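You operate a simulated robot arm through the tools that you are given. There is no shell and no other tool.

The job below is to be done with a simulated two-armed robot. You get a single attempt, and the scene is never put back.

JOB
Wipe the green-ringed port, fit its coupling, start the engine and load it.
Fine: the port is dusty: blue rag, put back; wipe before coupling, couple before starting; start once, with the red lever at DUMP. What is to be rubbed or washed off counts as gone when no trace of it is left.

It is judged by the outcome, as a careful person would: the job done as asked, and still so three seconds after it is handed in. It fails if anything else is knocked over, pushed out of place, dropped, spilled or broken.

ROBOT AND FRAMES
Two 7-joint arms with two-finger parallel grippers on one trunk that stands fixed in place. Base frame: the origin is at the foot of the trunk, x ahead of it, y to its left, z up; the work surface is at about z = 0.84. Readings come in m, degrees, newtons and seconds.
The left shoulder is at [0.062, 0.199, 1.204], the right one opposite. With the tool pointing down near the work surface each hand reaches from about 0.22 to 0.7 m from the base axis, measured 20 degrees to its own side. Payload 1.57 kg a hand.
Tool frame (each hand has its own): the origin (TCP) lies between the finger pads and is the grasp point; the fingertips stand 0.03 m ahead of it; z points along the fingers, y is the line along which they close. The gripper opens to 0.11 m. The fingers are 0.024 m wide and 0.012 m thick; the gripper's body (0.048 by 0.112 m) begins 0.078 m behind the TCP.
Orientation is that of the tool frame in the base frame, as a unit quaternion [x, y, z, w]. With the fingers straight down and closing along the base's y, the tool's x points along the base's -x, its y along +y and its z along -z.

CONTROLS
- The arms move only by the tool servo_tool. It takes "left_steps", "right_steps" or both (then of equal length, played together; a hand with none holds still); each is a list of rows, each an object (a shift or turn left out is 0, a gripper value left out holds the last) with "travel": the shift along the tool's x, y, z in units of 150 mm (1.0 is 150 mm), a list of three; "turn": the turn, a rotation vector about the tool's x, y, z in units of 120 degrees (1.0 is 120 degrees), a list of three; "claw": the gripper command, from -1 (fully open) to 1 (shut), values between in proportion. In form: [{"travel": [tx, ty, tz], "turn": [rx, ry, rz], "claw": claw}, ...]. A call has 1 to 20 rows; each row is the pose to reach, as a shift and turn from the pose commanded when the call began, along the tool's axes at that moment. A call with a number of a shift or a turn outside -1 to 1 is refused whole. Each row takes 0.2 s and may step no farther than 0.05 m and 8.6 degrees from the row before; otherwise, or with a gripper value out of range, the whole call is refused. A pose out of reach is approached as far as the arm can. The call stops where the force on the tool passes 40 N (or 10 N more than at its start, if that is more) or the arm is blocked; 0.2 s more then pass. Each finger travels about 0.072 m/s and halts on what it meets, pressing with about 36 N; the grip force reading is that of the motor and also rises with nothing between the fingers. The clock runs only during rows and for 0.2 s after the last one: add rows that repeat a pose to give the fingers time. The reply holds the time, the measured pose of the TCP, the force on the tool along the base axes, the opening and the grip force, in the units named above and with some noise, with the torque about the TCP (base axes, N m) and any sound that the robot's microphone picked up, and new pictures: "views" is both (left out), scene, wrist or none (wrist: the cameras of the hands that moved).
- Cameras (640 x 400 px; columns grow to the right, rows downward): "scene" is now at [0.0893, -0.007, 1.7733]; the picture's right is [-0.01, -1.00, 0.00], its down [-0.93, 0.01, -0.37] and it looks along [0.37, -0.00, -0.93] (base axes); focal length 315 px, centre (320, 200). "left" rides on the left gripper at [0.07, -0.016, -0.141] in its tool frame; the picture's right is [0.23, 0.97, 0.00], its down [-0.85, 0.20, -0.48] and it looks along [-0.47, 0.11, 0.88] (tool axes); focal length 222 px, centre (320, 200). "right" rides on the right gripper at [0.07, 0.016, -0.141] in its tool frame; the picture's right is [-0.23, 0.97, 0.00], its down [-0.85, -0.20, -0.48] and it looks along [-0.47, -0.11, 0.88] (tool axes); focal length 222 px, centre (320, 200). There is no depth. A picture from a camera that has moved, and an enlarged one, comes with that camera's place and axes in the base frame and with its lens. The place of the scene camera against the robot may be out by one fixed shift of up to 0.018 m in any direction.
- slide_trunk(by): slides the trunk up (or, below 0, down) by that many m; the arms and the scene camera ride with it, the base frame stays. It gives what a move gives, with no picture.
- aim_head(pan, tilt): turns the head with the scene camera to pan (to the left, within 86 degrees either way) and tilt (down, from -29 to 69), counted from straight ahead of the robot. It gives what a move gives, and a new picture of the scene camera.
- inspect(camera, box): a new picture of the part [left, top, right, bottom] of that camera's present view, enlarged. It takes no simulated time.
- close_job(): hands the job in; it is judged then, once.

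Places have to be worked out from the pictures, the camera data and where the tool is seen. Open the grippers and draw the arms clear of the work before you hand the job in, unless the task says otherwise.

The tools are called by a JSON object that holds its "fn" and its "kwargs". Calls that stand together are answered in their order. servo_tool: Moves the arms, as the interface text tells. Its arguments: {"type":"object","properties":{"left_steps":{"type":"array","items":{"type":"object","properties":{"travel":{"type":"array","items":{"type":"number"}},"turn":{"type":"array","items":{"type":"number"}},"claw":{"type":"number"}}}},"right_steps":{"type":"array","items":{"type":"object","properties":{"travel":{"type":"array","items":{"type":"number"}},"turn":{"type":"array","items":{"type":"number"}},"claw":{"type":"number"}}}},"views":{"type":"string","enum":["both","scene","wrist","none"]}},"required":[]} The other tools are called the same way: slide_trunk (by) moves the trunk up or down; aim_head (pan, tilt) turns the head that bears the scene camera; inspect (camera, box) takes an enlarged picture of a part of a camera's view; close_job () hands the job in.

At the start:

```text
time: 0.0
left_tcp_pos: [0.351, 0.3716, 1.1586]
left_tcp_rot: [0.001, 1.0, -0.001, -0.001]
left_force: [0.3, -0.4, -0.2]
left_torque: [-0.05, -0.01, -0.03]
left_gripper_width: 0.1096
left_finger_force: 0.0
right_tcp_pos: [0.448, 0.0433, 1.1704]
right_tcp_rot: [0.0, 1.0, 0.0, -0.001]
right_force: [-0.6, 0.2, 0.6]
right_torque: [0.05, 0.01, -0.03]
right_gripper_width: 0.1099
right_finger_force: 0.1
trunk travel left (down, up): [-0.8, 0.19]
head pan, tilt (commanded): [-0.4, 67.9]
```

scene: 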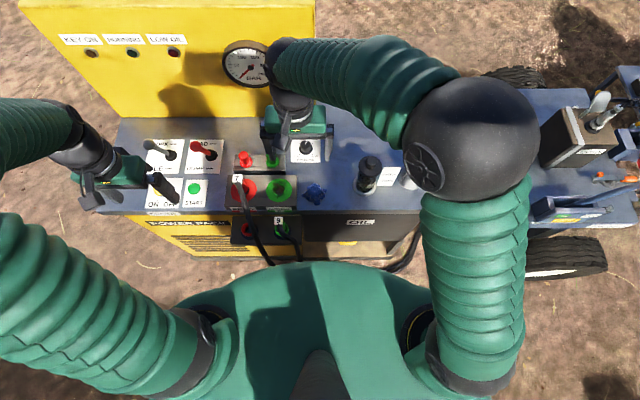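
right: 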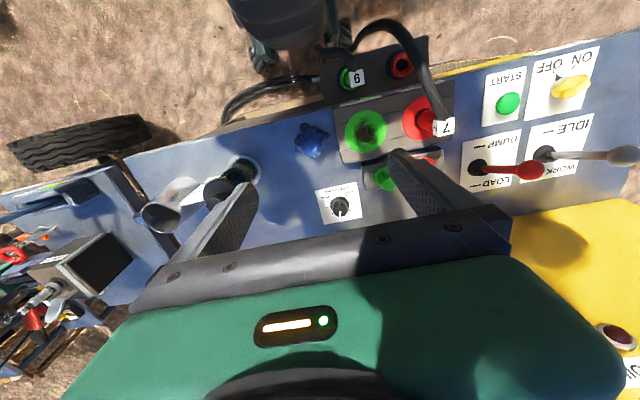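
left: 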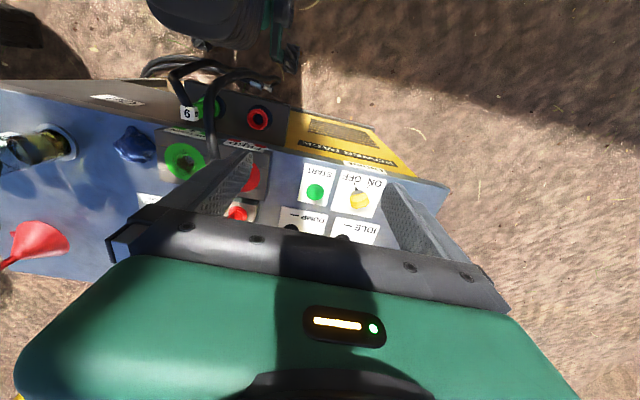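

The scene shows a power pack panel with levers, ports, couplings and a blue rag. I will look closer at the parts before moving anything.

{"fn": "inspect", "kwargs": {"camera": "scene", "box": [120, 120, 340, 270]}}

{"fn": "inspect", "kwargs": {"camera": "right", "box": [200, 20, 640, 240]}}

{"fn": "inspect", "kwargs": {"camera": "left", "box": [0, 70, 440, 270]}}

{"fn": "inspect", "kwargs": {"camera": "scene", "box": [30, 10, 290, 130]}}

{"fn": "inspect", "kwargs": {"camera": "scene", "box": [500, 60, 640, 240]}}

```text
2.67 times, centred on (230, 195) of scene
camera zoom: at [0.0893, -0.007, 1.7733], right [-0.01, -1.0, 0.0], down [-0.93, 0.01, -0.37], along [0.37, 0.0, -0.93], focal length 841 px, centre (560, 213)
```

zoom: 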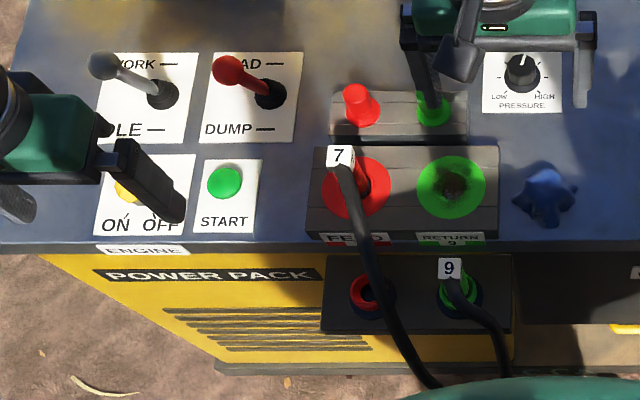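

```text
1.45 times, centred on (420, 130) of right
camera zoom: at [0.3798, 0.0597, 1.3119], right [0.23, 0.97, 0.0], down [0.86, -0.2, 0.48], along [0.47, -0.11, -0.88], focal length 323 px, centre (174, 302)
```

zoom: 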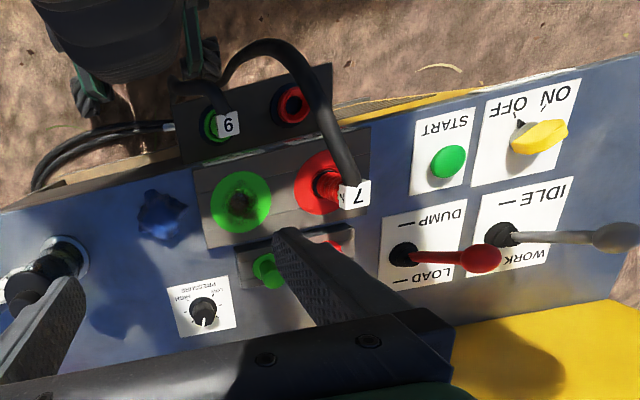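

```text
1.45 times, centred on (220, 170) of left
camera zoom: at [0.2793, 0.3551, 1.3], right [-0.23, 0.97, 0.0], down [0.86, 0.2, 0.48], along [0.47, 0.11, -0.88], focal length 323 px, centre (466, 244)
```

zoom: 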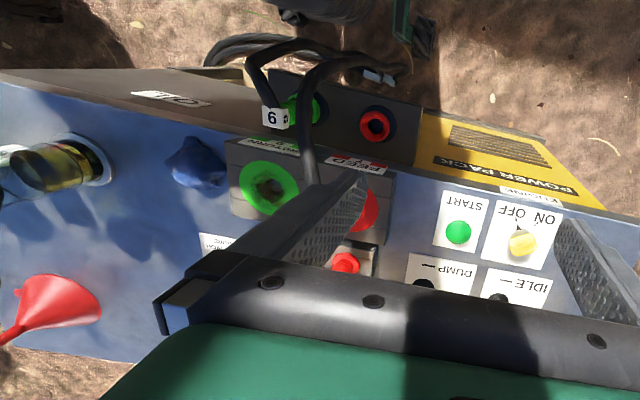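

```text
2.46 times, centred on (160, 70) of scene
camera zoom: at [0.0893, -0.007, 1.7733], right [-0.01, -1.0, 0.0], down [-0.93, 0.01, -0.37], along [0.37, 0.0, -0.93], focal length 776 px, centre (714, 520)
```

zoom: 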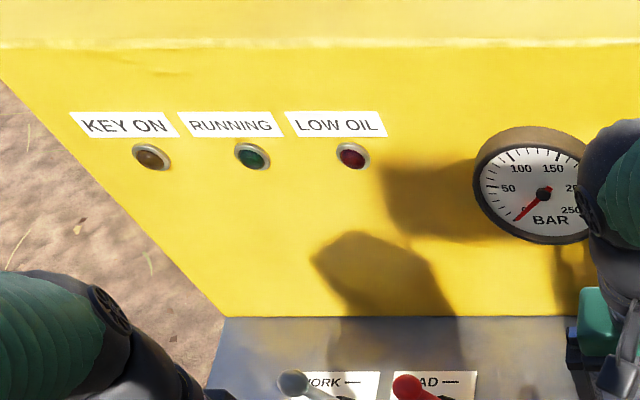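

```text
2.22 times, centred on (570, 150) of scene
camera zoom: at [0.0893, -0.007, 1.7733], right [-0.01, -1.0, 0.0], down [-0.93, 0.01, -0.37], along [0.37, 0.0, -0.93], focal length 701 px, centre (-236, 311)
```

zoom: 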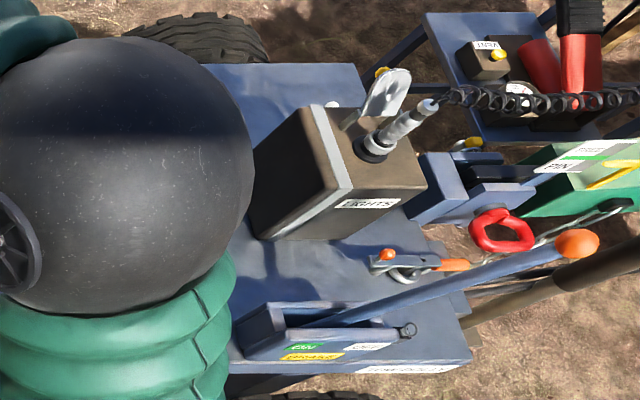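

I'll zoom in further on the ports, labels and levers to determine states.

{"fn": "inspect", "kwargs": {"camera": "scene", "box": [225, 145, 335, 215]}}

{"fn": "inspect", "kwargs": {"camera": "scene", "box": [220, 195, 330, 265]}}

{"fn": "inspect", "kwargs": {"camera": "right", "box": [460, 40, 640, 200]}}

{"fn": "inspect", "kwargs": {"camera": "right", "box": [280, 30, 460, 200]}}

{"fn": "inspect", "kwargs": {"camera": "left", "box": [140, 80, 320, 230]}}

{"fn": "inspect", "kwargs": {"camera": "scene", "box": [130, 130, 240, 215]}}

```text
5.71 times, centred on (280, 180) of scene
camera zoom: at [0.0893, -0.007, 1.7733], right [-0.01, -1.0, 0.0], down [-0.93, 0.01, -0.37], along [0.37, 0.0, -0.93], focal length 1802 px, centre (549, 314)
```

zoom: 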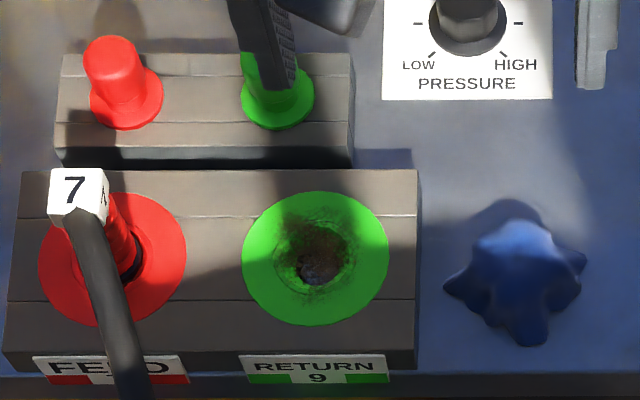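

```text
5.71 times, centred on (275, 230) of scene
camera zoom: at [0.0893, -0.007, 1.7733], right [-0.01, -1.0, 0.0], down [-0.93, 0.01, -0.37], along [0.37, 0.0, -0.93], focal length 1802 px, centre (577, 29)
```

zoom: 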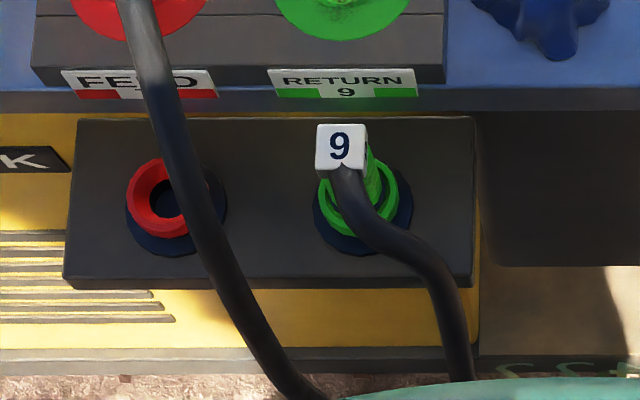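

```text
2.50 times, centred on (550, 120) of right
camera zoom: at [0.3798, 0.0597, 1.3119], right [0.23, 0.97, 0.0], down [0.86, -0.2, 0.48], along [0.47, -0.11, -0.88], focal length 555 px, centre (-255, 400)
```

zoom: 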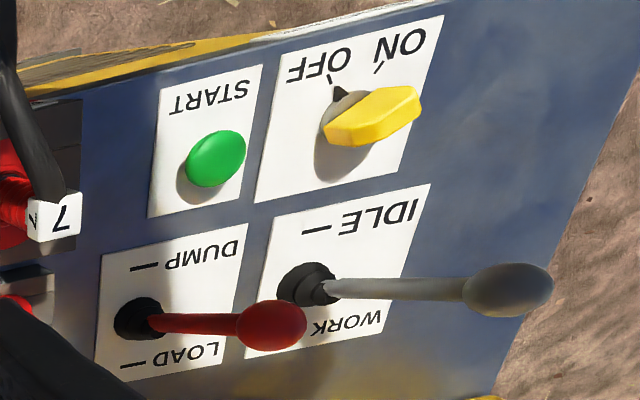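

```text
2.35 times, centred on (370, 115) of right
camera zoom: at [0.3798, 0.0597, 1.3119], right [0.23, 0.97, 0.0], down [0.86, -0.2, 0.48], along [0.47, -0.11, -0.88], focal length 523 px, centre (202, 400)
```

zoom: 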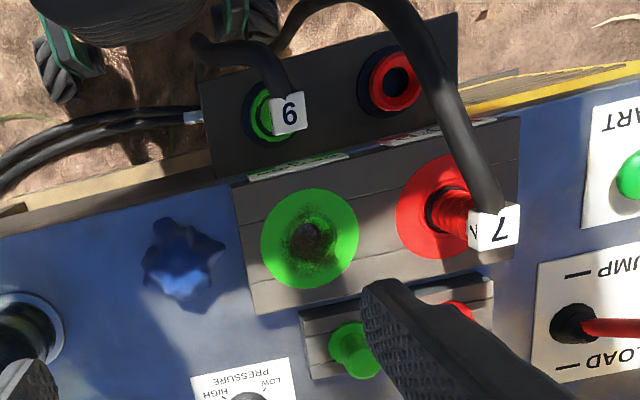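

```text
2.67 times, centred on (230, 155) of left
camera zoom: at [0.2793, 0.3551, 1.3], right [-0.23, 0.97, 0.0], down [0.86, 0.2, 0.48], along [0.47, 0.11, -0.88], focal length 592 px, centre (560, 320)
```

zoom: 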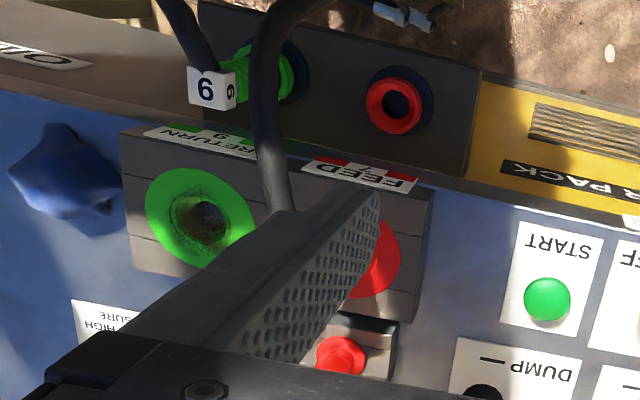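

```text
4.71 times, centred on (185, 172) of scene
camera zoom: at [0.0893, -0.007, 1.7733], right [-0.01, -1.0, 0.0], down [-0.93, 0.01, -0.37], along [0.37, 0.0, -0.93], focal length 1484 px, centre (955, 329)
```

zoom: 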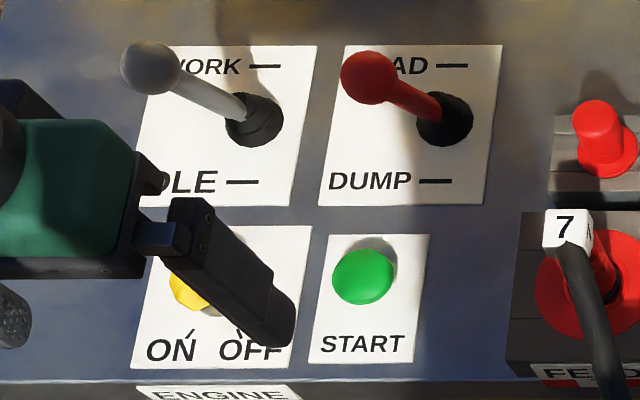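

The layout is clear: RETURN 9 port (green ring) is dusty, coupling 9 is parked on a low shelf in front, the blue rag is right of the port. I'll move both arms apart to get an unobstructed view of the panel.

{"fn": "servo_tool", "kwargs": {"right_steps": [{"travel": [0, -0.3, 0]}, {"travel": [0, -0.6, 0]}, {"travel": [0, -0.9, 0]}], "left_steps": [{"travel": [0, 0.3, 0]}, {"travel": [0, 0.6, 0]}, {"travel": [0, 0.9, 0]}], "views": "both"}}

```text
time: 0.8
left_tcp_pos: [0.3494, 0.5094, 1.16]
left_tcp_rot: [0.001, 1.0, 0.0, 0.0]
left_force: [-0.7, 0.1, -0.6]
left_torque: [0.02, 0.0, 0.0]
left_gripper_width: 0.1099
left_finger_force: 0.2
right_tcp_pos: [0.4482, -0.0919, 1.1714]
right_tcp_rot: [0.0, 1.0, -0.001, 0.0]
right_force: [-0.3, -1.0, 1.2]
right_torque: [0.04, -0.01, 0.04]
right_gripper_width: 0.11
right_finger_force: 0.1
trunk travel left (down, up): [-0.8, 0.19]
head pan, tilt (commanded): [-0.4, 67.9]
camera scene: at [0.0896, -0.0065, 1.7733], right [-0.01, -1.0, 0.0], down [-0.93, 0.01, -0.37], along [0.37, 0.0, -0.93], focal length 315 px, centre (320, 200)
camera right: at [0.3796, -0.0762, 1.314], right [0.23, 0.97, 0.0], down [0.86, -0.2, 0.48], along [0.47, -0.11, -0.88], focal length 222 px, centre (320, 200)
camera left: at [0.278, 0.4913, 1.3016], right [-0.23, 0.97, 0.0], down [0.86, 0.2, 0.48], along [0.47, 0.11, -0.88], focal length 222 px, centre (320, 200)
```

scene: 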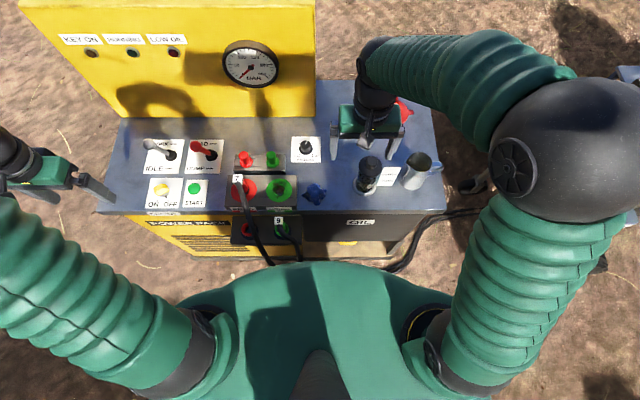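
right: 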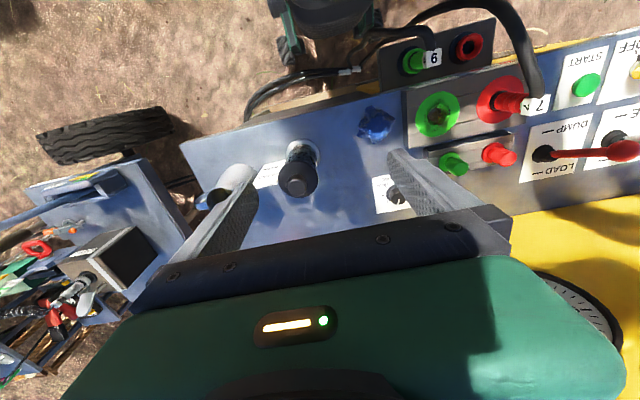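
left: 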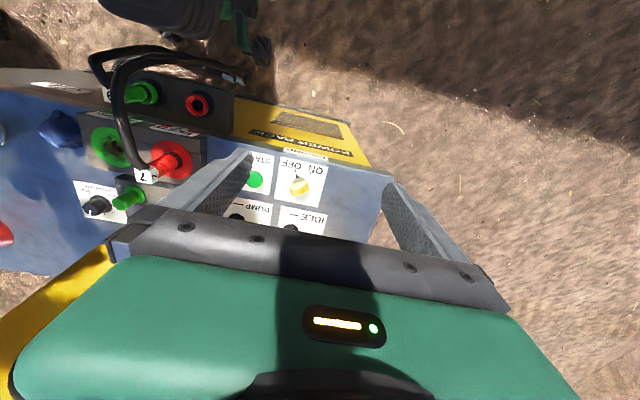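

Now I have a clear view; zooming in for accurate positions and states.

{"fn": "inspect", "kwargs": {"camera": "scene", "box": [130, 125, 250, 215]}}

{"fn": "inspect", "kwargs": {"camera": "scene", "box": [220, 140, 340, 215]}}

{"fn": "inspect", "kwargs": {"camera": "scene", "box": [290, 80, 450, 200]}}

{"fn": "inspect", "kwargs": {"camera": "right", "box": [340, 10, 560, 190]}}

{"fn": "inspect", "kwargs": {"camera": "left", "box": [20, 50, 240, 220]}}

```text
4.44 times, centred on (190, 170) of scene
camera zoom: at [0.0896, -0.0065, 1.7733], right [-0.01, -1.0, 0.0], down [-0.93, 0.01, -0.37], along [0.37, 0.0, -0.93], focal length 1402 px, centre (898, 333)
```

zoom: 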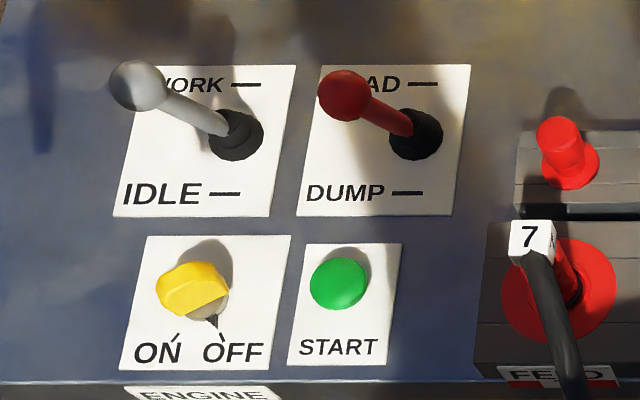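

```text
5.33 times, centred on (280, 178) of scene
camera zoom: at [0.0896, -0.0065, 1.7733], right [-0.01, -1.0, 0.0], down [-0.93, 0.01, -0.37], along [0.37, 0.0, -0.93], focal length 1682 px, centre (533, 320)
```

zoom: 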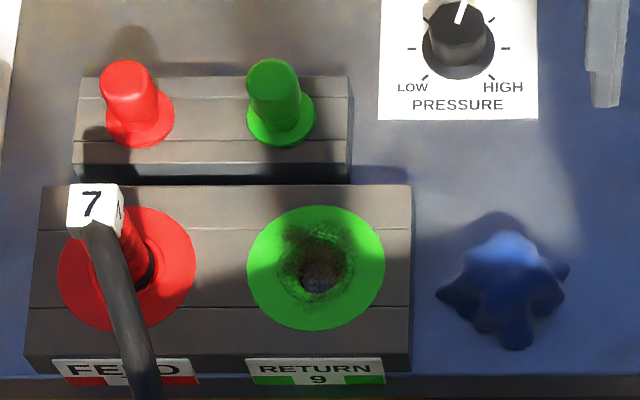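

```text
3.33 times, centred on (370, 140) of scene
camera zoom: at [0.0896, -0.0065, 1.7733], right [-0.01, -1.0, 0.0], down [-0.93, 0.01, -0.37], along [0.37, 0.0, -0.93], focal length 1051 px, centre (153, 400)
```

zoom: 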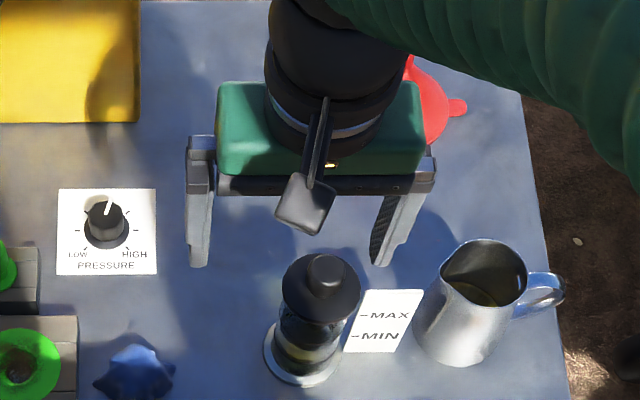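

```text
2.22 times, centred on (450, 100) of right
camera zoom: at [0.3796, -0.0762, 1.314], right [0.23, 0.97, 0.0], down [0.86, -0.2, 0.48], along [0.47, -0.11, -0.88], focal length 494 px, centre (31, 422)
```

zoom: 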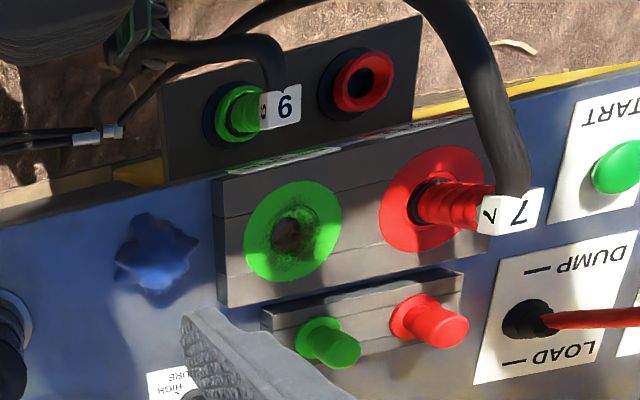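

```text
2.35 times, centred on (130, 135) of left
camera zoom: at [0.278, 0.4913, 1.3016], right [-0.23, 0.97, 0.0], down [0.86, 0.2, 0.48], along [0.47, 0.11, -0.88], focal length 523 px, centre (767, 353)
```

zoom: 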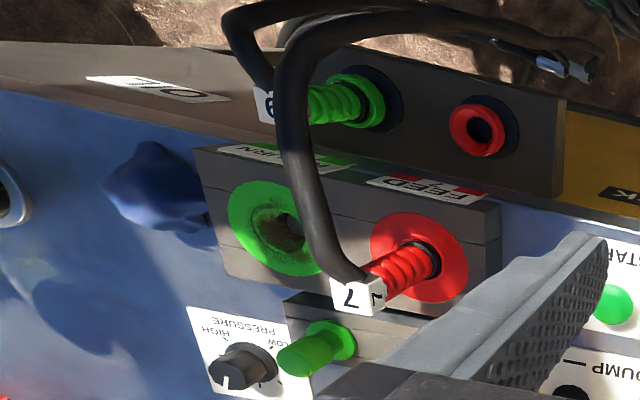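

Red lever triangulates to leaning toward the robot (DUMP), the grey one to IDLE, key at OFF; port ≈ (0.488, 0.125, 0.869), rag ≈ (0.48, 0.012). I'll bring the right hand above the rag, turned so the fingers close along base x (clear of the port block).

{"fn": "servo_tool", "kwargs": {"right_steps": [{"travel": [-0.018, 0.06, 0.073], "turn": [0, 0, -0.068]}, {"travel": [-0.036, 0.12, 0.145], "turn": [0, 0, -0.136]}, {"travel": [-0.055, 0.18, 0.218], "turn": [0, 0, -0.204]}, {"travel": [-0.073, 0.24, 0.29], "turn": [0, 0, -0.272]}, {"travel": [-0.09, 0.3, 0.36], "turn": [0, 0, -0.34]}, {"travel": [-0.11, 0.36, 0.43], "turn": [0, 0, -0.408]}, {"travel": [-0.127, 0.42, 0.5], "turn": [0, 0, -0.476]}, {"travel": [-0.145, 0.48, 0.57], "turn": [0, 0, -0.544]}, {"travel": [-0.163, 0.54, 0.63], "turn": [0, 0, -0.612]}, {"travel": [-0.181, 0.6, 0.7], "turn": [0, 0, -0.68]}, {"travel": [-0.2, 0.667, 0.75], "turn": [0, 0, -0.75]}], "views": "both"}}

```text
time: 3.2
left_tcp_pos: [0.35, 0.5075, 1.1606]
left_tcp_rot: [0.0, 1.0, 0.001, -0.001]
left_force: [0.8, -0.6, -0.4]
left_torque: [0.01, 0.01, 0.03]
left_gripper_width: 0.1097
left_finger_force: 0.0
right_tcp_pos: [0.4773, 0.0094, 1.057]
right_tcp_rot: [0.708, -0.707, 0.001, 0.0]
right_force: [0.4, 0.3, 0.6]
right_torque: [0.04, 0.03, 0.01]
right_gripper_width: 0.11
right_finger_force: 0.0
trunk travel left (down, up): [-0.8, 0.19]
head pan, tilt (commanded): [-0.4, 67.9]
camera scene: at [0.0906, -0.006, 1.7732], right [-0.01, -1.0, 0.0], down [-0.93, 0.01, -0.37], along [0.37, 0.0, -0.93], focal length 315 px, centre (320, 200)
camera right: at [0.4632, -0.0617, 1.199], right [-0.97, 0.23, 0.0], down [0.2, 0.86, 0.48], along [0.11, 0.47, -0.88], focal length 222 px, centre (320, 200)
```

scene: 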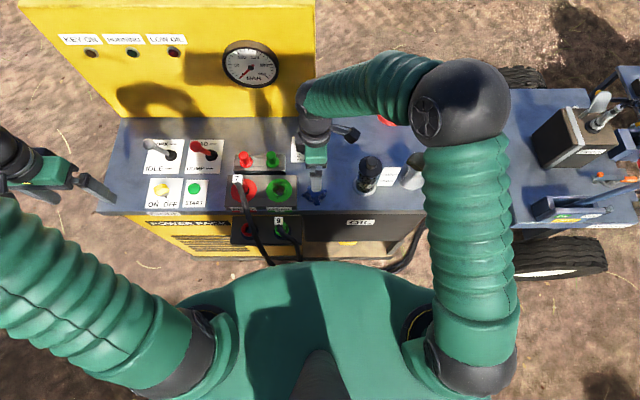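
right: 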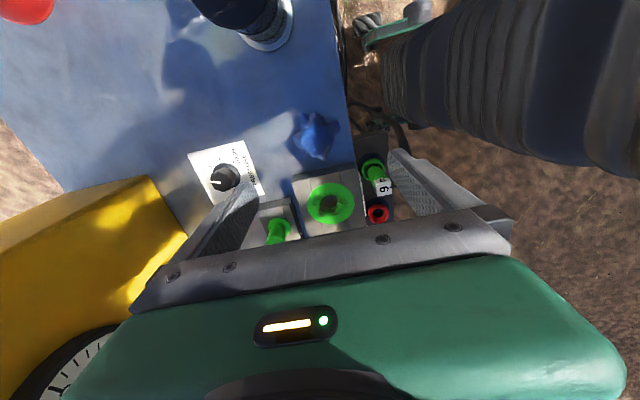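

Rag is in the wrist view; zooming to measure the rag and port.

{"fn": "inspect", "kwargs": {"camera": "right", "box": [260, 90, 420, 240]}}

```text
2.67 times, centred on (340, 165) of right
camera zoom: at [0.4632, -0.0617, 1.199], right [-0.97, 0.23, 0.0], down [0.2, 0.86, 0.48], along [0.11, 0.47, -0.88], focal length 592 px, centre (267, 293)
```

zoom: 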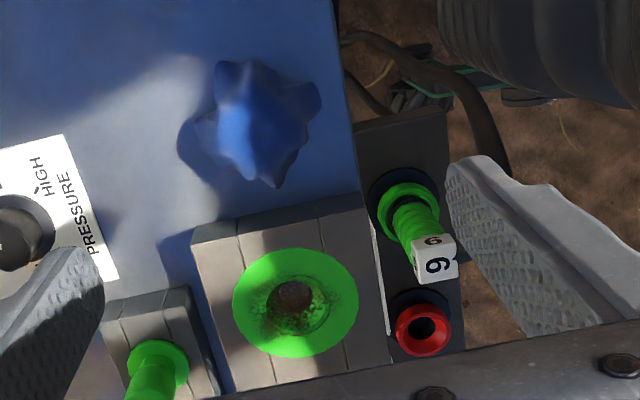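

Rag centre comes out at about (0.484, 0.011). I'll descend in stages with open fingers straddling it along x.

{"fn": "servo_tool", "kwargs": {"right_steps": [{"travel": [-0.018, -0.04, 0.3]}, {"travel": [-0.018, -0.04, 0.6]}, {"travel": [-0.018, -0.04, 0.85]}], "views": "wrist"}}

```text
time: 4.0
left_tcp_pos: [0.3491, 0.5068, 1.1597]
left_tcp_rot: [0.001, 1.0, 0.0, 0.0]
left_force: [0.3, -0.1, 0.1]
left_torque: [-0.01, 0.02, -0.02]
left_gripper_width: 0.1101
left_finger_force: 0.0
right_tcp_pos: [0.4829, 0.0114, 0.9291]
right_tcp_rot: [0.708, -0.707, 0.0, 0.0]
right_force: [-0.4, 0.6, -0.1]
right_torque: [-0.04, 0.03, -0.03]
right_gripper_width: 0.1101
right_finger_force: 0.1
trunk travel left (down, up): [-0.8, 0.19]
head pan, tilt (commanded): [-0.4, 67.9]
camera right: at [0.4685, -0.0589, 1.0711], right [-0.97, 0.23, 0.0], down [0.2, 0.86, 0.48], along [0.11, 0.47, -0.88], focal length 222 px, centre (320, 200)
```

right: 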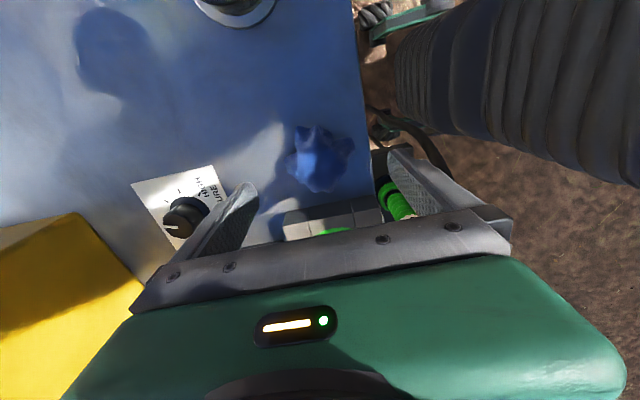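

The fingers straddle the rag well; now descend the last 5 cm and close on it.

{"fn": "servo_tool", "kwargs": {"right_steps": [{"travel": [0.013, 0, 0.17]}, {"travel": [0.013, 0, 0.27]}, {"travel": [0.013, 0, 0.337]}, {"travel": [0.013, 0, 0.337]}], "views": "both"}}

```text
time: 5.0
left_tcp_pos: [0.3494, 0.5079, 1.1611]
left_tcp_rot: [0.0, 1.0, 0.001, 0.0]
left_force: [0.2, 0.6, 0.4]
left_torque: [0.0, -0.02, 0.01]
left_gripper_width: 0.1103
left_finger_force: 0.0
right_tcp_pos: [0.482, 0.0091, 0.8793]
right_tcp_rot: [0.707, -0.707, 0.0, 0.0]
right_force: [-0.3, 0.3, 1.1]
right_torque: [0.01, 0.03, 0.01]
right_gripper_width: 0.1099
right_finger_force: 0.1
trunk travel left (down, up): [-0.8, 0.19]
head pan, tilt (commanded): [-0.4, 67.9]
camera scene: at [0.0901, -0.0063, 1.7733], right [-0.01, -1.0, 0.0], down [-0.93, 0.01, -0.37], along [0.37, 0.0, -0.93], focal length 315 px, centre (320, 200)
camera right: at [0.4679, -0.0608, 1.0215], right [-0.97, 0.23, 0.0], down [0.2, 0.86, 0.48], along [0.11, 0.47, -0.88], focal length 222 px, centre (320, 200)
```

scene: 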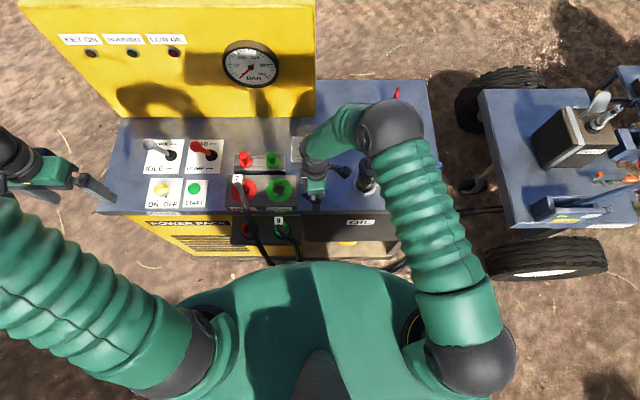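
right: 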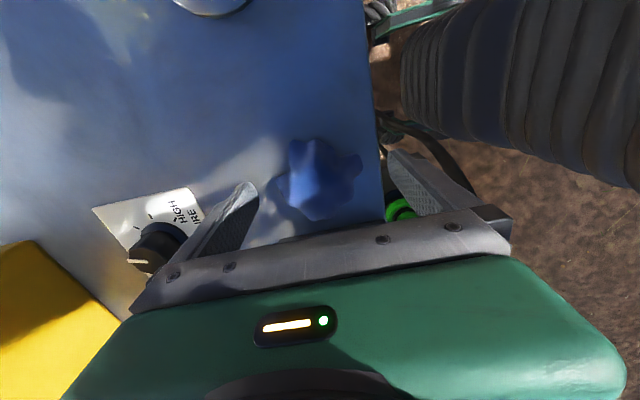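

The rag lies between the fingers and no contact is felt; closing the gripper on it.

{"fn": "servo_tool", "kwargs": {"right_steps": [{"claw": 1}, {"claw": 1}, {"claw": 1}, {"claw": 1}, {"claw": 1}, {"claw": 1}], "views": "wrist"}}

```text
time: 6.4
left_tcp_pos: [0.3486, 0.5076, 1.1605]
left_tcp_rot: [0.0, 1.0, 0.0, -0.001]
left_force: [-0.2, 0.1, -0.5]
left_torque: [0.0, 0.01, 0.02]
left_gripper_width: 0.1099
left_finger_force: 0.0
right_tcp_pos: [0.4829, 0.0103, 0.8797]
right_tcp_rot: [0.708, -0.707, 0.0, 0.0]
right_force: [0.3, -0.9, 0.7]
right_torque: [0.0, -0.02, 0.01]
right_gripper_width: 0.047
right_finger_force: 36.3
trunk travel left (down, up): [-0.8, 0.19]
head pan, tilt (commanded): [-0.4, 67.9]
camera right: at [0.4678, -0.0607, 1.0217], right [-0.97, 0.23, 0.0], down [0.2, 0.86, 0.48], along [0.11, 0.47, -0.88], focal length 222 px, centre (320, 200)
```

right: 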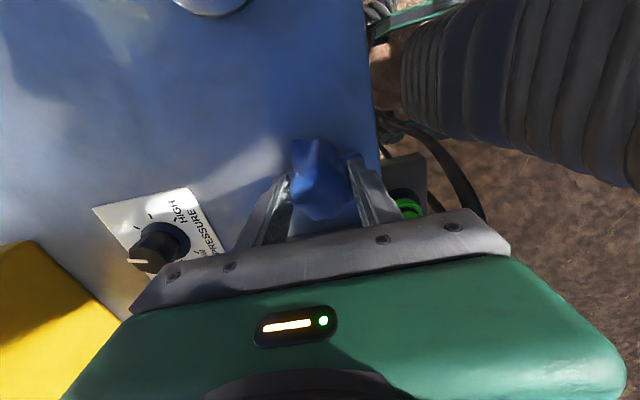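

Rag held (width 47 mm). Lifting it and carrying it over the green-ringed port.

{"fn": "servo_tool", "kwargs": {"right_steps": [{"travel": [0, 0, -0.25]}, {"travel": [0, 0, -0.5]}, {"travel": [-0.2, 0, -0.5]}, {"travel": [-0.4, -0.01, -0.5]}, {"travel": [-0.6, -0.02, -0.5]}, {"travel": [-0.773, -0.027, -0.5]}, {"travel": [-0.773, -0.027, -0.5]}], "views": "both"}}

```text
time: 8.0
left_tcp_pos: [0.3487, 0.5068, 1.1603]
left_tcp_rot: [0.0, 1.0, 0.0, -0.001]
left_force: [0.6, 0.6, 0.6]
left_torque: [0.01, 0.02, -0.05]
left_gripper_width: 0.1099
left_finger_force: 0.0
right_tcp_pos: [0.4865, 0.1245, 0.9548]
right_tcp_rot: [-0.707, 0.707, 0.001, -0.001]
right_force: [-0.7, 1.0, -1.2]
right_torque: [-0.01, -0.01, 0.01]
right_gripper_width: 0.0467
right_finger_force: 35.8
trunk travel left (down, up): [-0.8, 0.19]
head pan, tilt (commanded): [-0.4, 67.9]
camera scene: at [0.0905, -0.0056, 1.7732], right [-0.01, -1.0, 0.0], down [-0.93, 0.01, -0.37], along [0.37, 0.0, -0.93], focal length 315 px, centre (320, 200)
camera right: at [0.4716, 0.055, 1.0963], right [-0.97, 0.23, 0.0], down [0.2, 0.86, 0.48], along [0.11, 0.47, -0.88], focal length 222 px, centre (320, 200)
```

scene: 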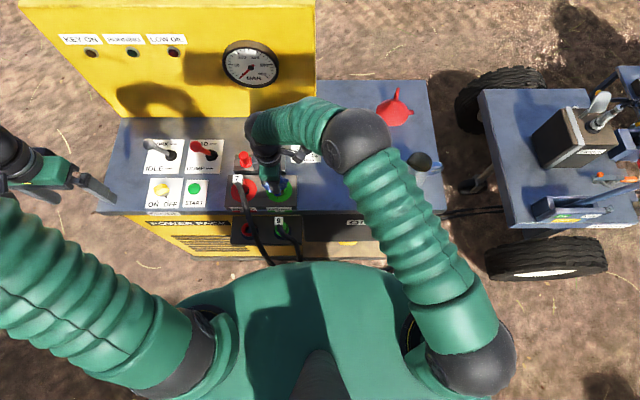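
right: 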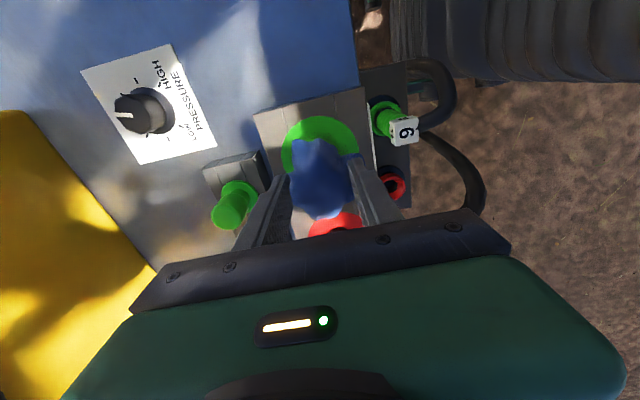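

Rag is over the port. Descending slowly to feel contact.

{"fn": "servo_tool", "kwargs": {"right_steps": [{"travel": [0, 0, 0.15]}, {"travel": [0, 0, 0.25]}, {"travel": [0, 0, 0.293]}, {"travel": [0, 0, 0.313]}], "views": "wrist"}}

```text
time: 9.0
left_tcp_pos: [0.3459, 0.5062, 1.1624]
left_tcp_rot: [0.0, 1.0, -0.001, 0.001]
left_force: [-0.2, 0.6, -0.3]
left_torque: [-0.01, 0.03, 0.01]
left_gripper_width: 0.1099
left_finger_force: 0.1
right_tcp_pos: [0.4871, 0.1254, 0.9105]
right_tcp_rot: [0.707, -0.707, 0.0, -0.003]
right_force: [0.2, -0.2, 26.0]
right_torque: [-0.31, 0.5, 0.0]
right_gripper_width: 0.0471
right_finger_force: 35.5
trunk travel left (down, up): [-0.8, 0.19]
head pan, tilt (commanded): [-0.4, 67.9]
camera right: at [0.4709, 0.0545, 1.0534], right [-0.97, 0.23, 0.0], down [0.2, 0.85, 0.48], along [0.11, 0.47, -0.88], focal length 222 px, centre (320, 200)
```

right: 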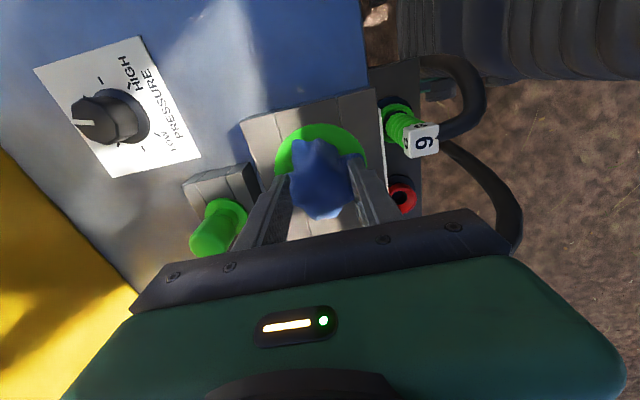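

Contact at about 26 N; I'll ease up 3 mm and rub in circles and strokes over the dusty area.

{"fn": "servo_tool", "kwargs": {"right_steps": [{"travel": [0, 0, -0.02]}, {"travel": [0.06, 0, -0.02]}, {"travel": [0.12, 0, -0.02]}, {"travel": [0.085, 0.085, -0.02]}, {"travel": [0, 0.12, -0.02]}, {"travel": [-0.085, 0.085, -0.02]}, {"travel": [-0.12, 0, -0.02]}, {"travel": [-0.085, -0.085, -0.02]}, {"travel": [0, -0.12, -0.02]}, {"travel": [0.085, -0.085, -0.02]}, {"travel": [0.12, 0, -0.02]}, {"travel": [0, 0, -0.02]}, {"travel": [-0.12, 0, -0.02]}, {"travel": [0, 0, -0.02]}, {"travel": [0, 0.12, -0.02]}, {"travel": [0, 0, -0.02]}, {"travel": [0, -0.12, -0.02]}, {"travel": [0, 0, -0.02]}], "views": "wrist"}}

```text
time: 12.0
left_tcp_pos: [0.3459, 0.5148, 1.1579]
left_tcp_rot: [0.0, 1.0, -0.002, 0.001]
left_force: [0.9, 0.9, -1.0]
left_torque: [0.0, -0.01, 0.0]
left_gripper_width: 0.1098
left_finger_force: 0.1
right_tcp_pos: [0.4898, 0.1334, 0.9114]
right_tcp_rot: [-0.704, 0.71, -0.004, -0.002]
right_force: [1.0, -7.0, 16.7]
right_torque: [-0.13, 0.22, 0.03]
right_gripper_width: 0.0468
right_finger_force: 36.0
trunk travel left (down, up): [-0.8, 0.19]
head pan, tilt (commanded): [-0.4, 67.9]
stopped in row 14 (right hand): the force on the tool passed its limit at 51 N (the readings are from after the stop); the commanded pose is now the measured one
camera right: at [0.4736, 0.0647, 1.0536], right [-0.97, 0.24, -0.01], down [0.21, 0.86, 0.47], along [0.12, 0.46, -0.88], focal length 222 px, centre (320, 200)
```

right: 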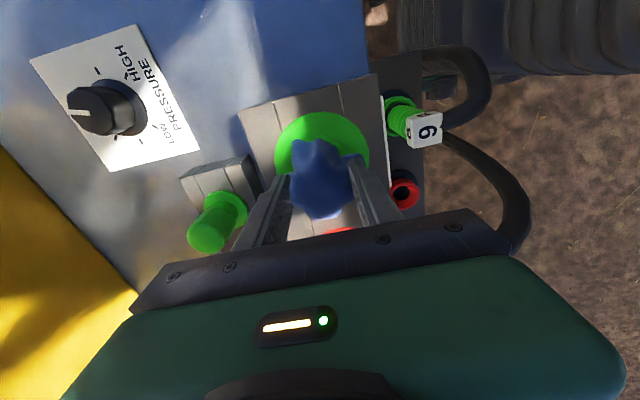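

The rub tripped the force limit on a fast stroke. I'll lift off and look at the port.

{"fn": "servo_tool", "kwargs": {"right_steps": [{"travel": [0, 0, -0.25]}, {"travel": [0.2, 0, -0.5]}, {"travel": [0.45, 0, -0.5]}, {"travel": [0.6, 0, -0.5]}], "views": "both"}}

{"fn": "inspect", "kwargs": {"camera": "right", "box": [240, 100, 440, 240]}}

{"fn": "inspect", "kwargs": {"camera": "scene", "box": [220, 140, 340, 215]}}

```text
time: 13.0
left_tcp_pos: [0.349, 0.5077, 1.1597]
left_tcp_rot: [0.0, 1.0, -0.001, 0.0]
left_force: [-0.2, -0.3, -0.3]
left_torque: [0.0, 0.03, 0.0]
left_gripper_width: 0.1099
left_finger_force: 0.1
right_tcp_pos: [0.4881, 0.0416, 0.985]
right_tcp_rot: [-0.705, 0.709, 0.001, -0.001]
right_force: [-0.3, 0.1, -0.5]
right_torque: [-0.03, -0.01, 0.03]
right_gripper_width: 0.0472
right_finger_force: 36.4
trunk travel left (down, up): [-0.8, 0.19]
head pan, tilt (commanded): [-0.4, 67.9]
camera scene: at [0.0914, -0.006, 1.7732], right [-0.01, -1.0, 0.0], down [-0.93, 0.01, -0.37], along [0.37, 0.0, -0.93], focal length 315 px, centre (320, 200)
camera right: at [0.4731, -0.0294, 1.1274], right [-0.97, 0.23, 0.0], down [0.21, 0.86, 0.48], along [0.11, 0.46, -0.88], focal length 222 px, centre (320, 200)
```

scene: 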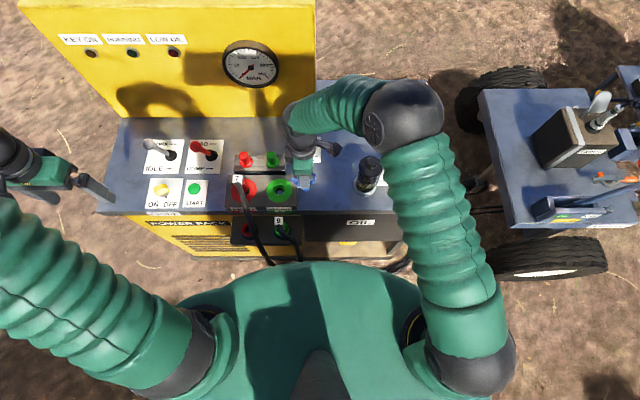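
right: 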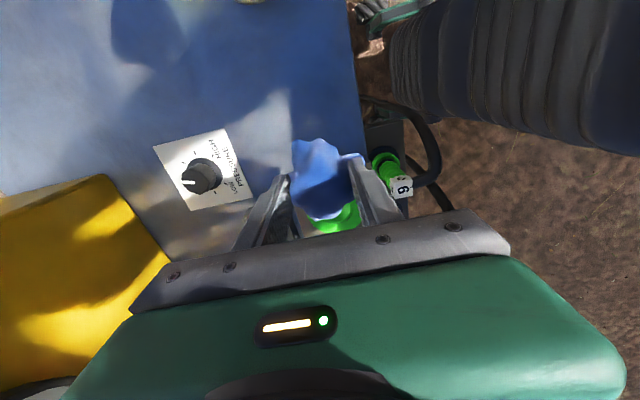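

```text
2.86 times, centred on (340, 170) of right
camera zoom: at [0.4731, -0.0294, 1.1274], right [-0.97, 0.23, 0.0], down [0.21, 0.86, 0.48], along [0.11, 0.46, -0.88], focal length 635 px, centre (263, 286)
```

zoom: 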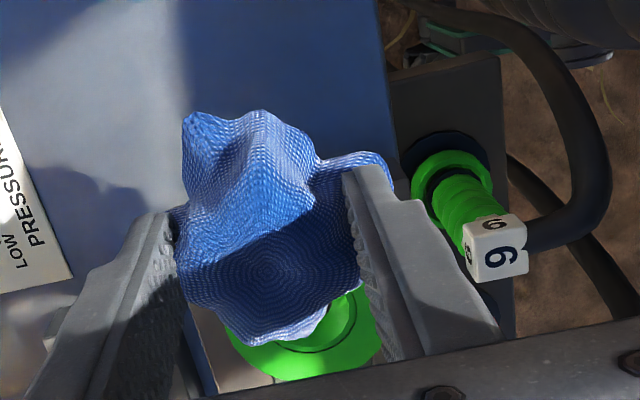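

```text
5.33 times, centred on (280, 178) of scene
camera zoom: at [0.0914, -0.006, 1.7732], right [-0.01, -1.0, 0.0], down [-0.93, 0.01, -0.37], along [0.37, 0.0, -0.93], focal length 1682 px, centre (533, 320)
```

zoom: 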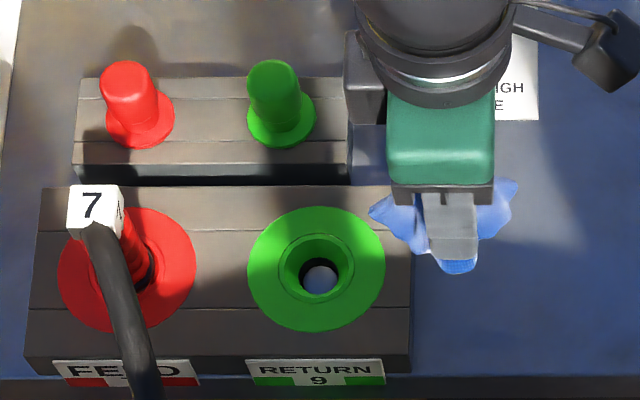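

The port looks clean now; zooming closely to verify no trace remains.

{"fn": "inspect", "kwargs": {"camera": "scene", "box": [262, 172, 298, 204]}}

{"fn": "inspect", "kwargs": {"camera": "scene", "box": [225, 165, 325, 225]}}

```text
12.50 times, centred on (280, 188) of scene
camera zoom: at [0.0914, -0.006, 1.7732], right [-0.01, -1.0, 0.0], down [-0.93, 0.01, -0.37], along [0.37, 0.0, -0.93], focal length 3943 px, centre (820, 350)
```

zoom: 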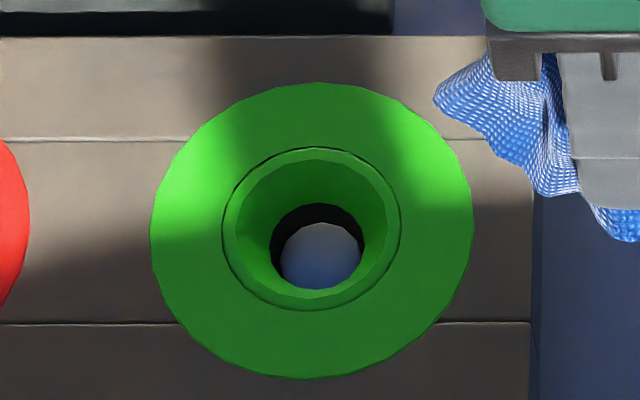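

```text
6.40 times, centred on (275, 195) of scene
camera zoom: at [0.0914, -0.006, 1.7732], right [-0.01, -1.0, 0.0], down [-0.93, 0.01, -0.37], along [0.37, 0.0, -0.93], focal length 2019 px, centre (608, 232)
```

zoom: 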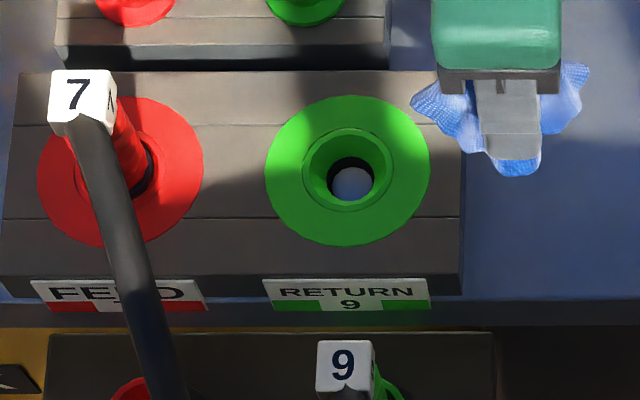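

The port is spotless. Returning the rag to its original spot (TCP 0.484, 0.009).

{"fn": "servo_tool", "kwargs": {"right_steps": [{"travel": [0.1, 0.013, 0.15]}, {"travel": [0.217, 0.027, 0.3]}, {"travel": [0.217, 0.027, 0.5]}, {"travel": [0.217, 0.027, 0.6]}, {"travel": [0.217, 0.027, 0.66]}, {"travel": [0.217, 0.027, 0.673]}], "views": "both"}}

```text
time: 14.4
left_tcp_pos: [0.3474, 0.5087, 1.1608]
left_tcp_rot: [0.001, 1.0, 0.0, 0.0]
left_force: [0.0, 0.0, 0.6]
left_torque: [0.0, -0.03, 0.01]
left_gripper_width: 0.1097
left_finger_force: 0.0
right_tcp_pos: [0.4836, 0.0079, 0.8844]
right_tcp_rot: [-0.705, 0.709, 0.0, 0.0]
right_force: [1.0, 0.0, -0.4]
right_torque: [0.02, 0.02, 0.0]
right_gripper_width: 0.047
right_finger_force: 36.2
trunk travel left (down, up): [-0.8, 0.19]
head pan, tilt (commanded): [-0.4, 67.9]
camera scene: at [0.0902, -0.0064, 1.7732], right [-0.01, -1.0, 0.0], down [-0.93, 0.01, -0.37], along [0.37, 0.0, -0.93], focal length 315 px, centre (320, 200)
camera right: at [0.4691, -0.062, 1.0266], right [-0.97, 0.23, 0.0], down [0.21, 0.85, 0.48], along [0.11, 0.46, -0.88], focal length 222 px, centre (320, 200)
```

scene: 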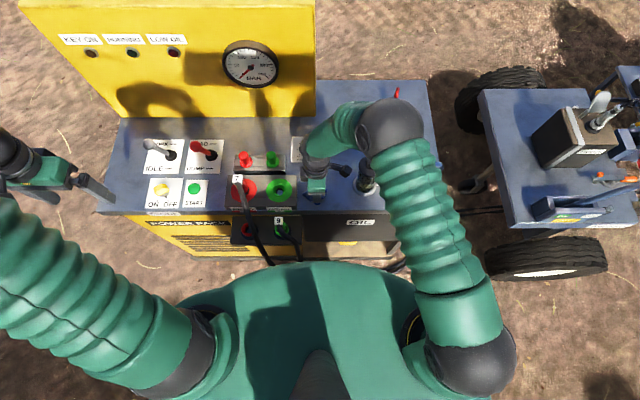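
right: 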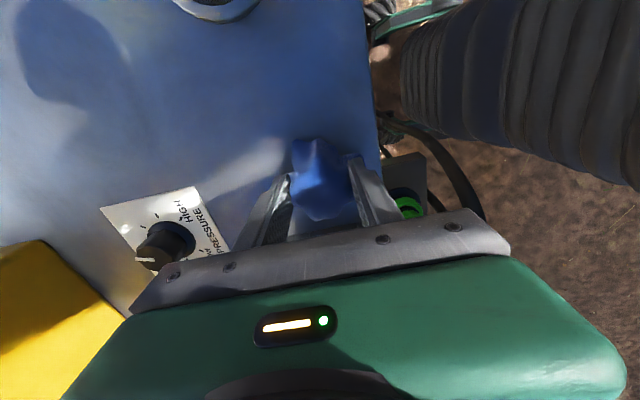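

No deck contact yet; lowering the last 4 mm and opening the fingers.

{"fn": "servo_tool", "kwargs": {"right_steps": [{"travel": [0, 0, 0.015]}, {"travel": [0, 0, 0.027]}, {"travel": [0, 0, 0.027]}, {"travel": [0, 0, 0.027], "claw": 0}, {"travel": [0, 0, 0.027], "claw": -1}, {"travel": [0, 0, 0.027], "claw": -1}, {"travel": [0, 0, 0.027], "claw": -1}, {"travel": [0, 0, 0.027], "claw": -1}], "views": "wrist"}}

```text
time: 16.2
left_tcp_pos: [0.3484, 0.5086, 1.1606]
left_tcp_rot: [-0.001, 1.0, 0.001, 0.0]
left_force: [0.9, -0.7, 0.9]
left_torque: [0.02, 0.02, 0.0]
left_gripper_width: 0.1099
left_finger_force: 0.1
right_tcp_pos: [0.4847, 0.0086, 0.8812]
right_tcp_rot: [-0.704, 0.71, -0.001, -0.001]
right_force: [-1.3, -0.1, -0.7]
right_torque: [0.01, -0.03, 0.01]
right_gripper_width: 0.11
right_finger_force: 0.1
trunk travel left (down, up): [-0.8, 0.19]
head pan, tilt (commanded): [-0.4, 67.9]
camera right: at [0.4689, -0.0614, 1.0233], right [-0.97, 0.23, 0.0], down [0.21, 0.85, 0.48], along [0.11, 0.46, -0.88], focal length 222 px, centre (320, 200)
```

right: 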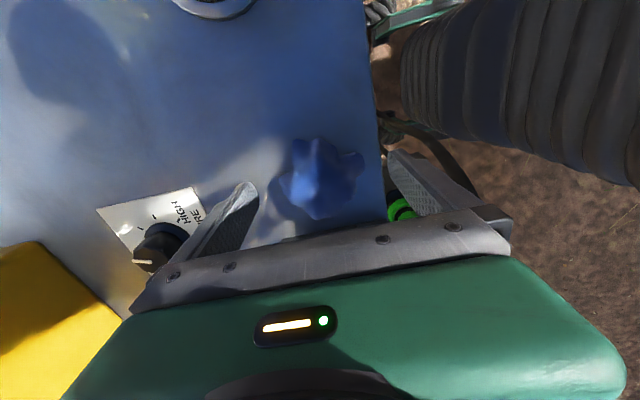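

Rag is back in place. Lifting the right hand straight up, and bringing the left hand toward the coupling meanwhile.

{"fn": "servo_tool", "kwargs": {"right_steps": [{"travel": [0, 0, -0.3]}, {"travel": [0, 0, -0.6]}, {"travel": [0, 0, -0.9]}, {"travel": [0, 0, -1]}], "views": "both"}}

```text
time: 17.2
left_tcp_pos: [0.3483, 0.5091, 1.1617]
left_tcp_rot: [0.001, 1.0, 0.0, 0.0]
left_force: [0.0, 0.8, 1.5]
left_torque: [-0.04, -0.01, -0.02]
left_gripper_width: 0.1103
left_finger_force: 0.1
right_tcp_pos: [0.4866, 0.01, 1.0331]
right_tcp_rot: [-0.704, 0.71, 0.0, -0.002]
right_force: [-0.6, 0.0, -0.5]
right_torque: [0.0, 0.0, -0.02]
right_gripper_width: 0.1099
right_finger_force: 0.2
trunk travel left (down, up): [-0.8, 0.19]
head pan, tilt (commanded): [-0.4, 67.9]
camera scene: at [0.0896, -0.0065, 1.7732], right [-0.01, -1.0, 0.0], down [-0.93, 0.01, -0.37], along [0.37, 0.0, -0.93], focal length 315 px, centre (320, 200)
camera right: at [0.4699, -0.0606, 1.1751], right [-0.97, 0.23, 0.0], down [0.21, 0.85, 0.48], along [0.11, 0.46, -0.88], focal length 222 px, centre (320, 200)
```

scene: 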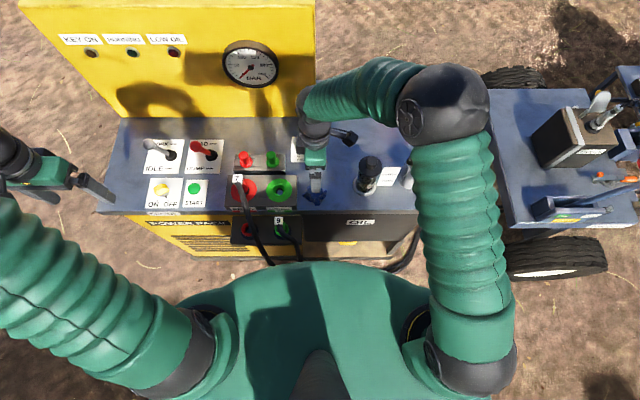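
right: 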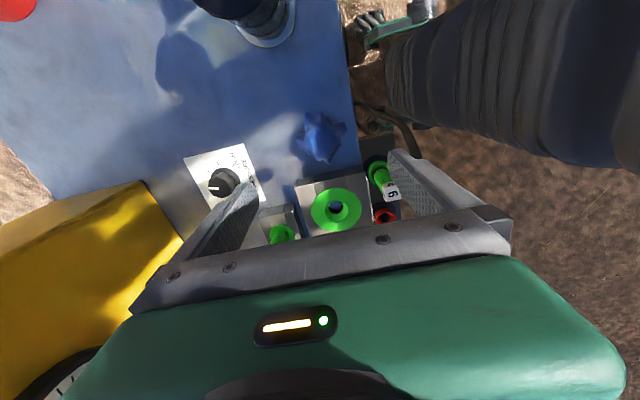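

Zooming on the wrist view for the coupling's geometry and the rag.

{"fn": "inspect", "kwargs": {"camera": "right", "box": [270, 100, 430, 240]}}

{"fn": "inspect", "kwargs": {"camera": "scene", "box": [225, 200, 325, 268]}}

```text
2.86 times, centred on (350, 170) of right
camera zoom: at [0.4699, -0.0606, 1.1751], right [-0.97, 0.23, 0.0], down [0.21, 0.85, 0.48], along [0.11, 0.46, -0.88], focal length 635 px, centre (234, 286)
```

zoom: 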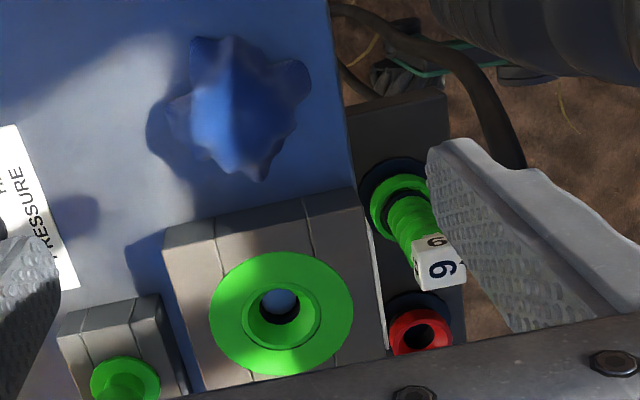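

```text
5.88 times, centred on (275, 234) of scene
camera zoom: at [0.0896, -0.0065, 1.7732], right [-0.01, -1.0, 0.0], down [-0.93, 0.01, -0.37], along [0.37, 0.0, -0.93], focal length 1856 px, centre (585, 0)
```

zoom: 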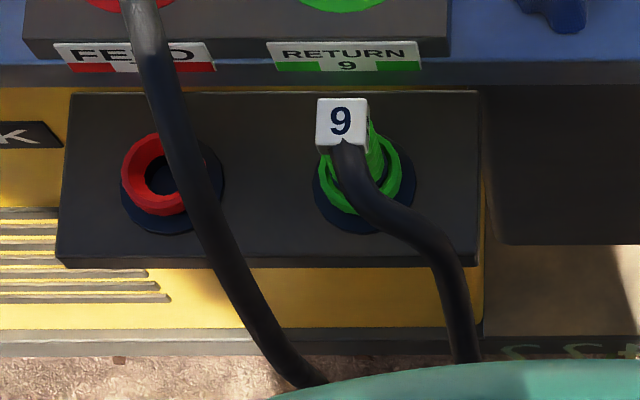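

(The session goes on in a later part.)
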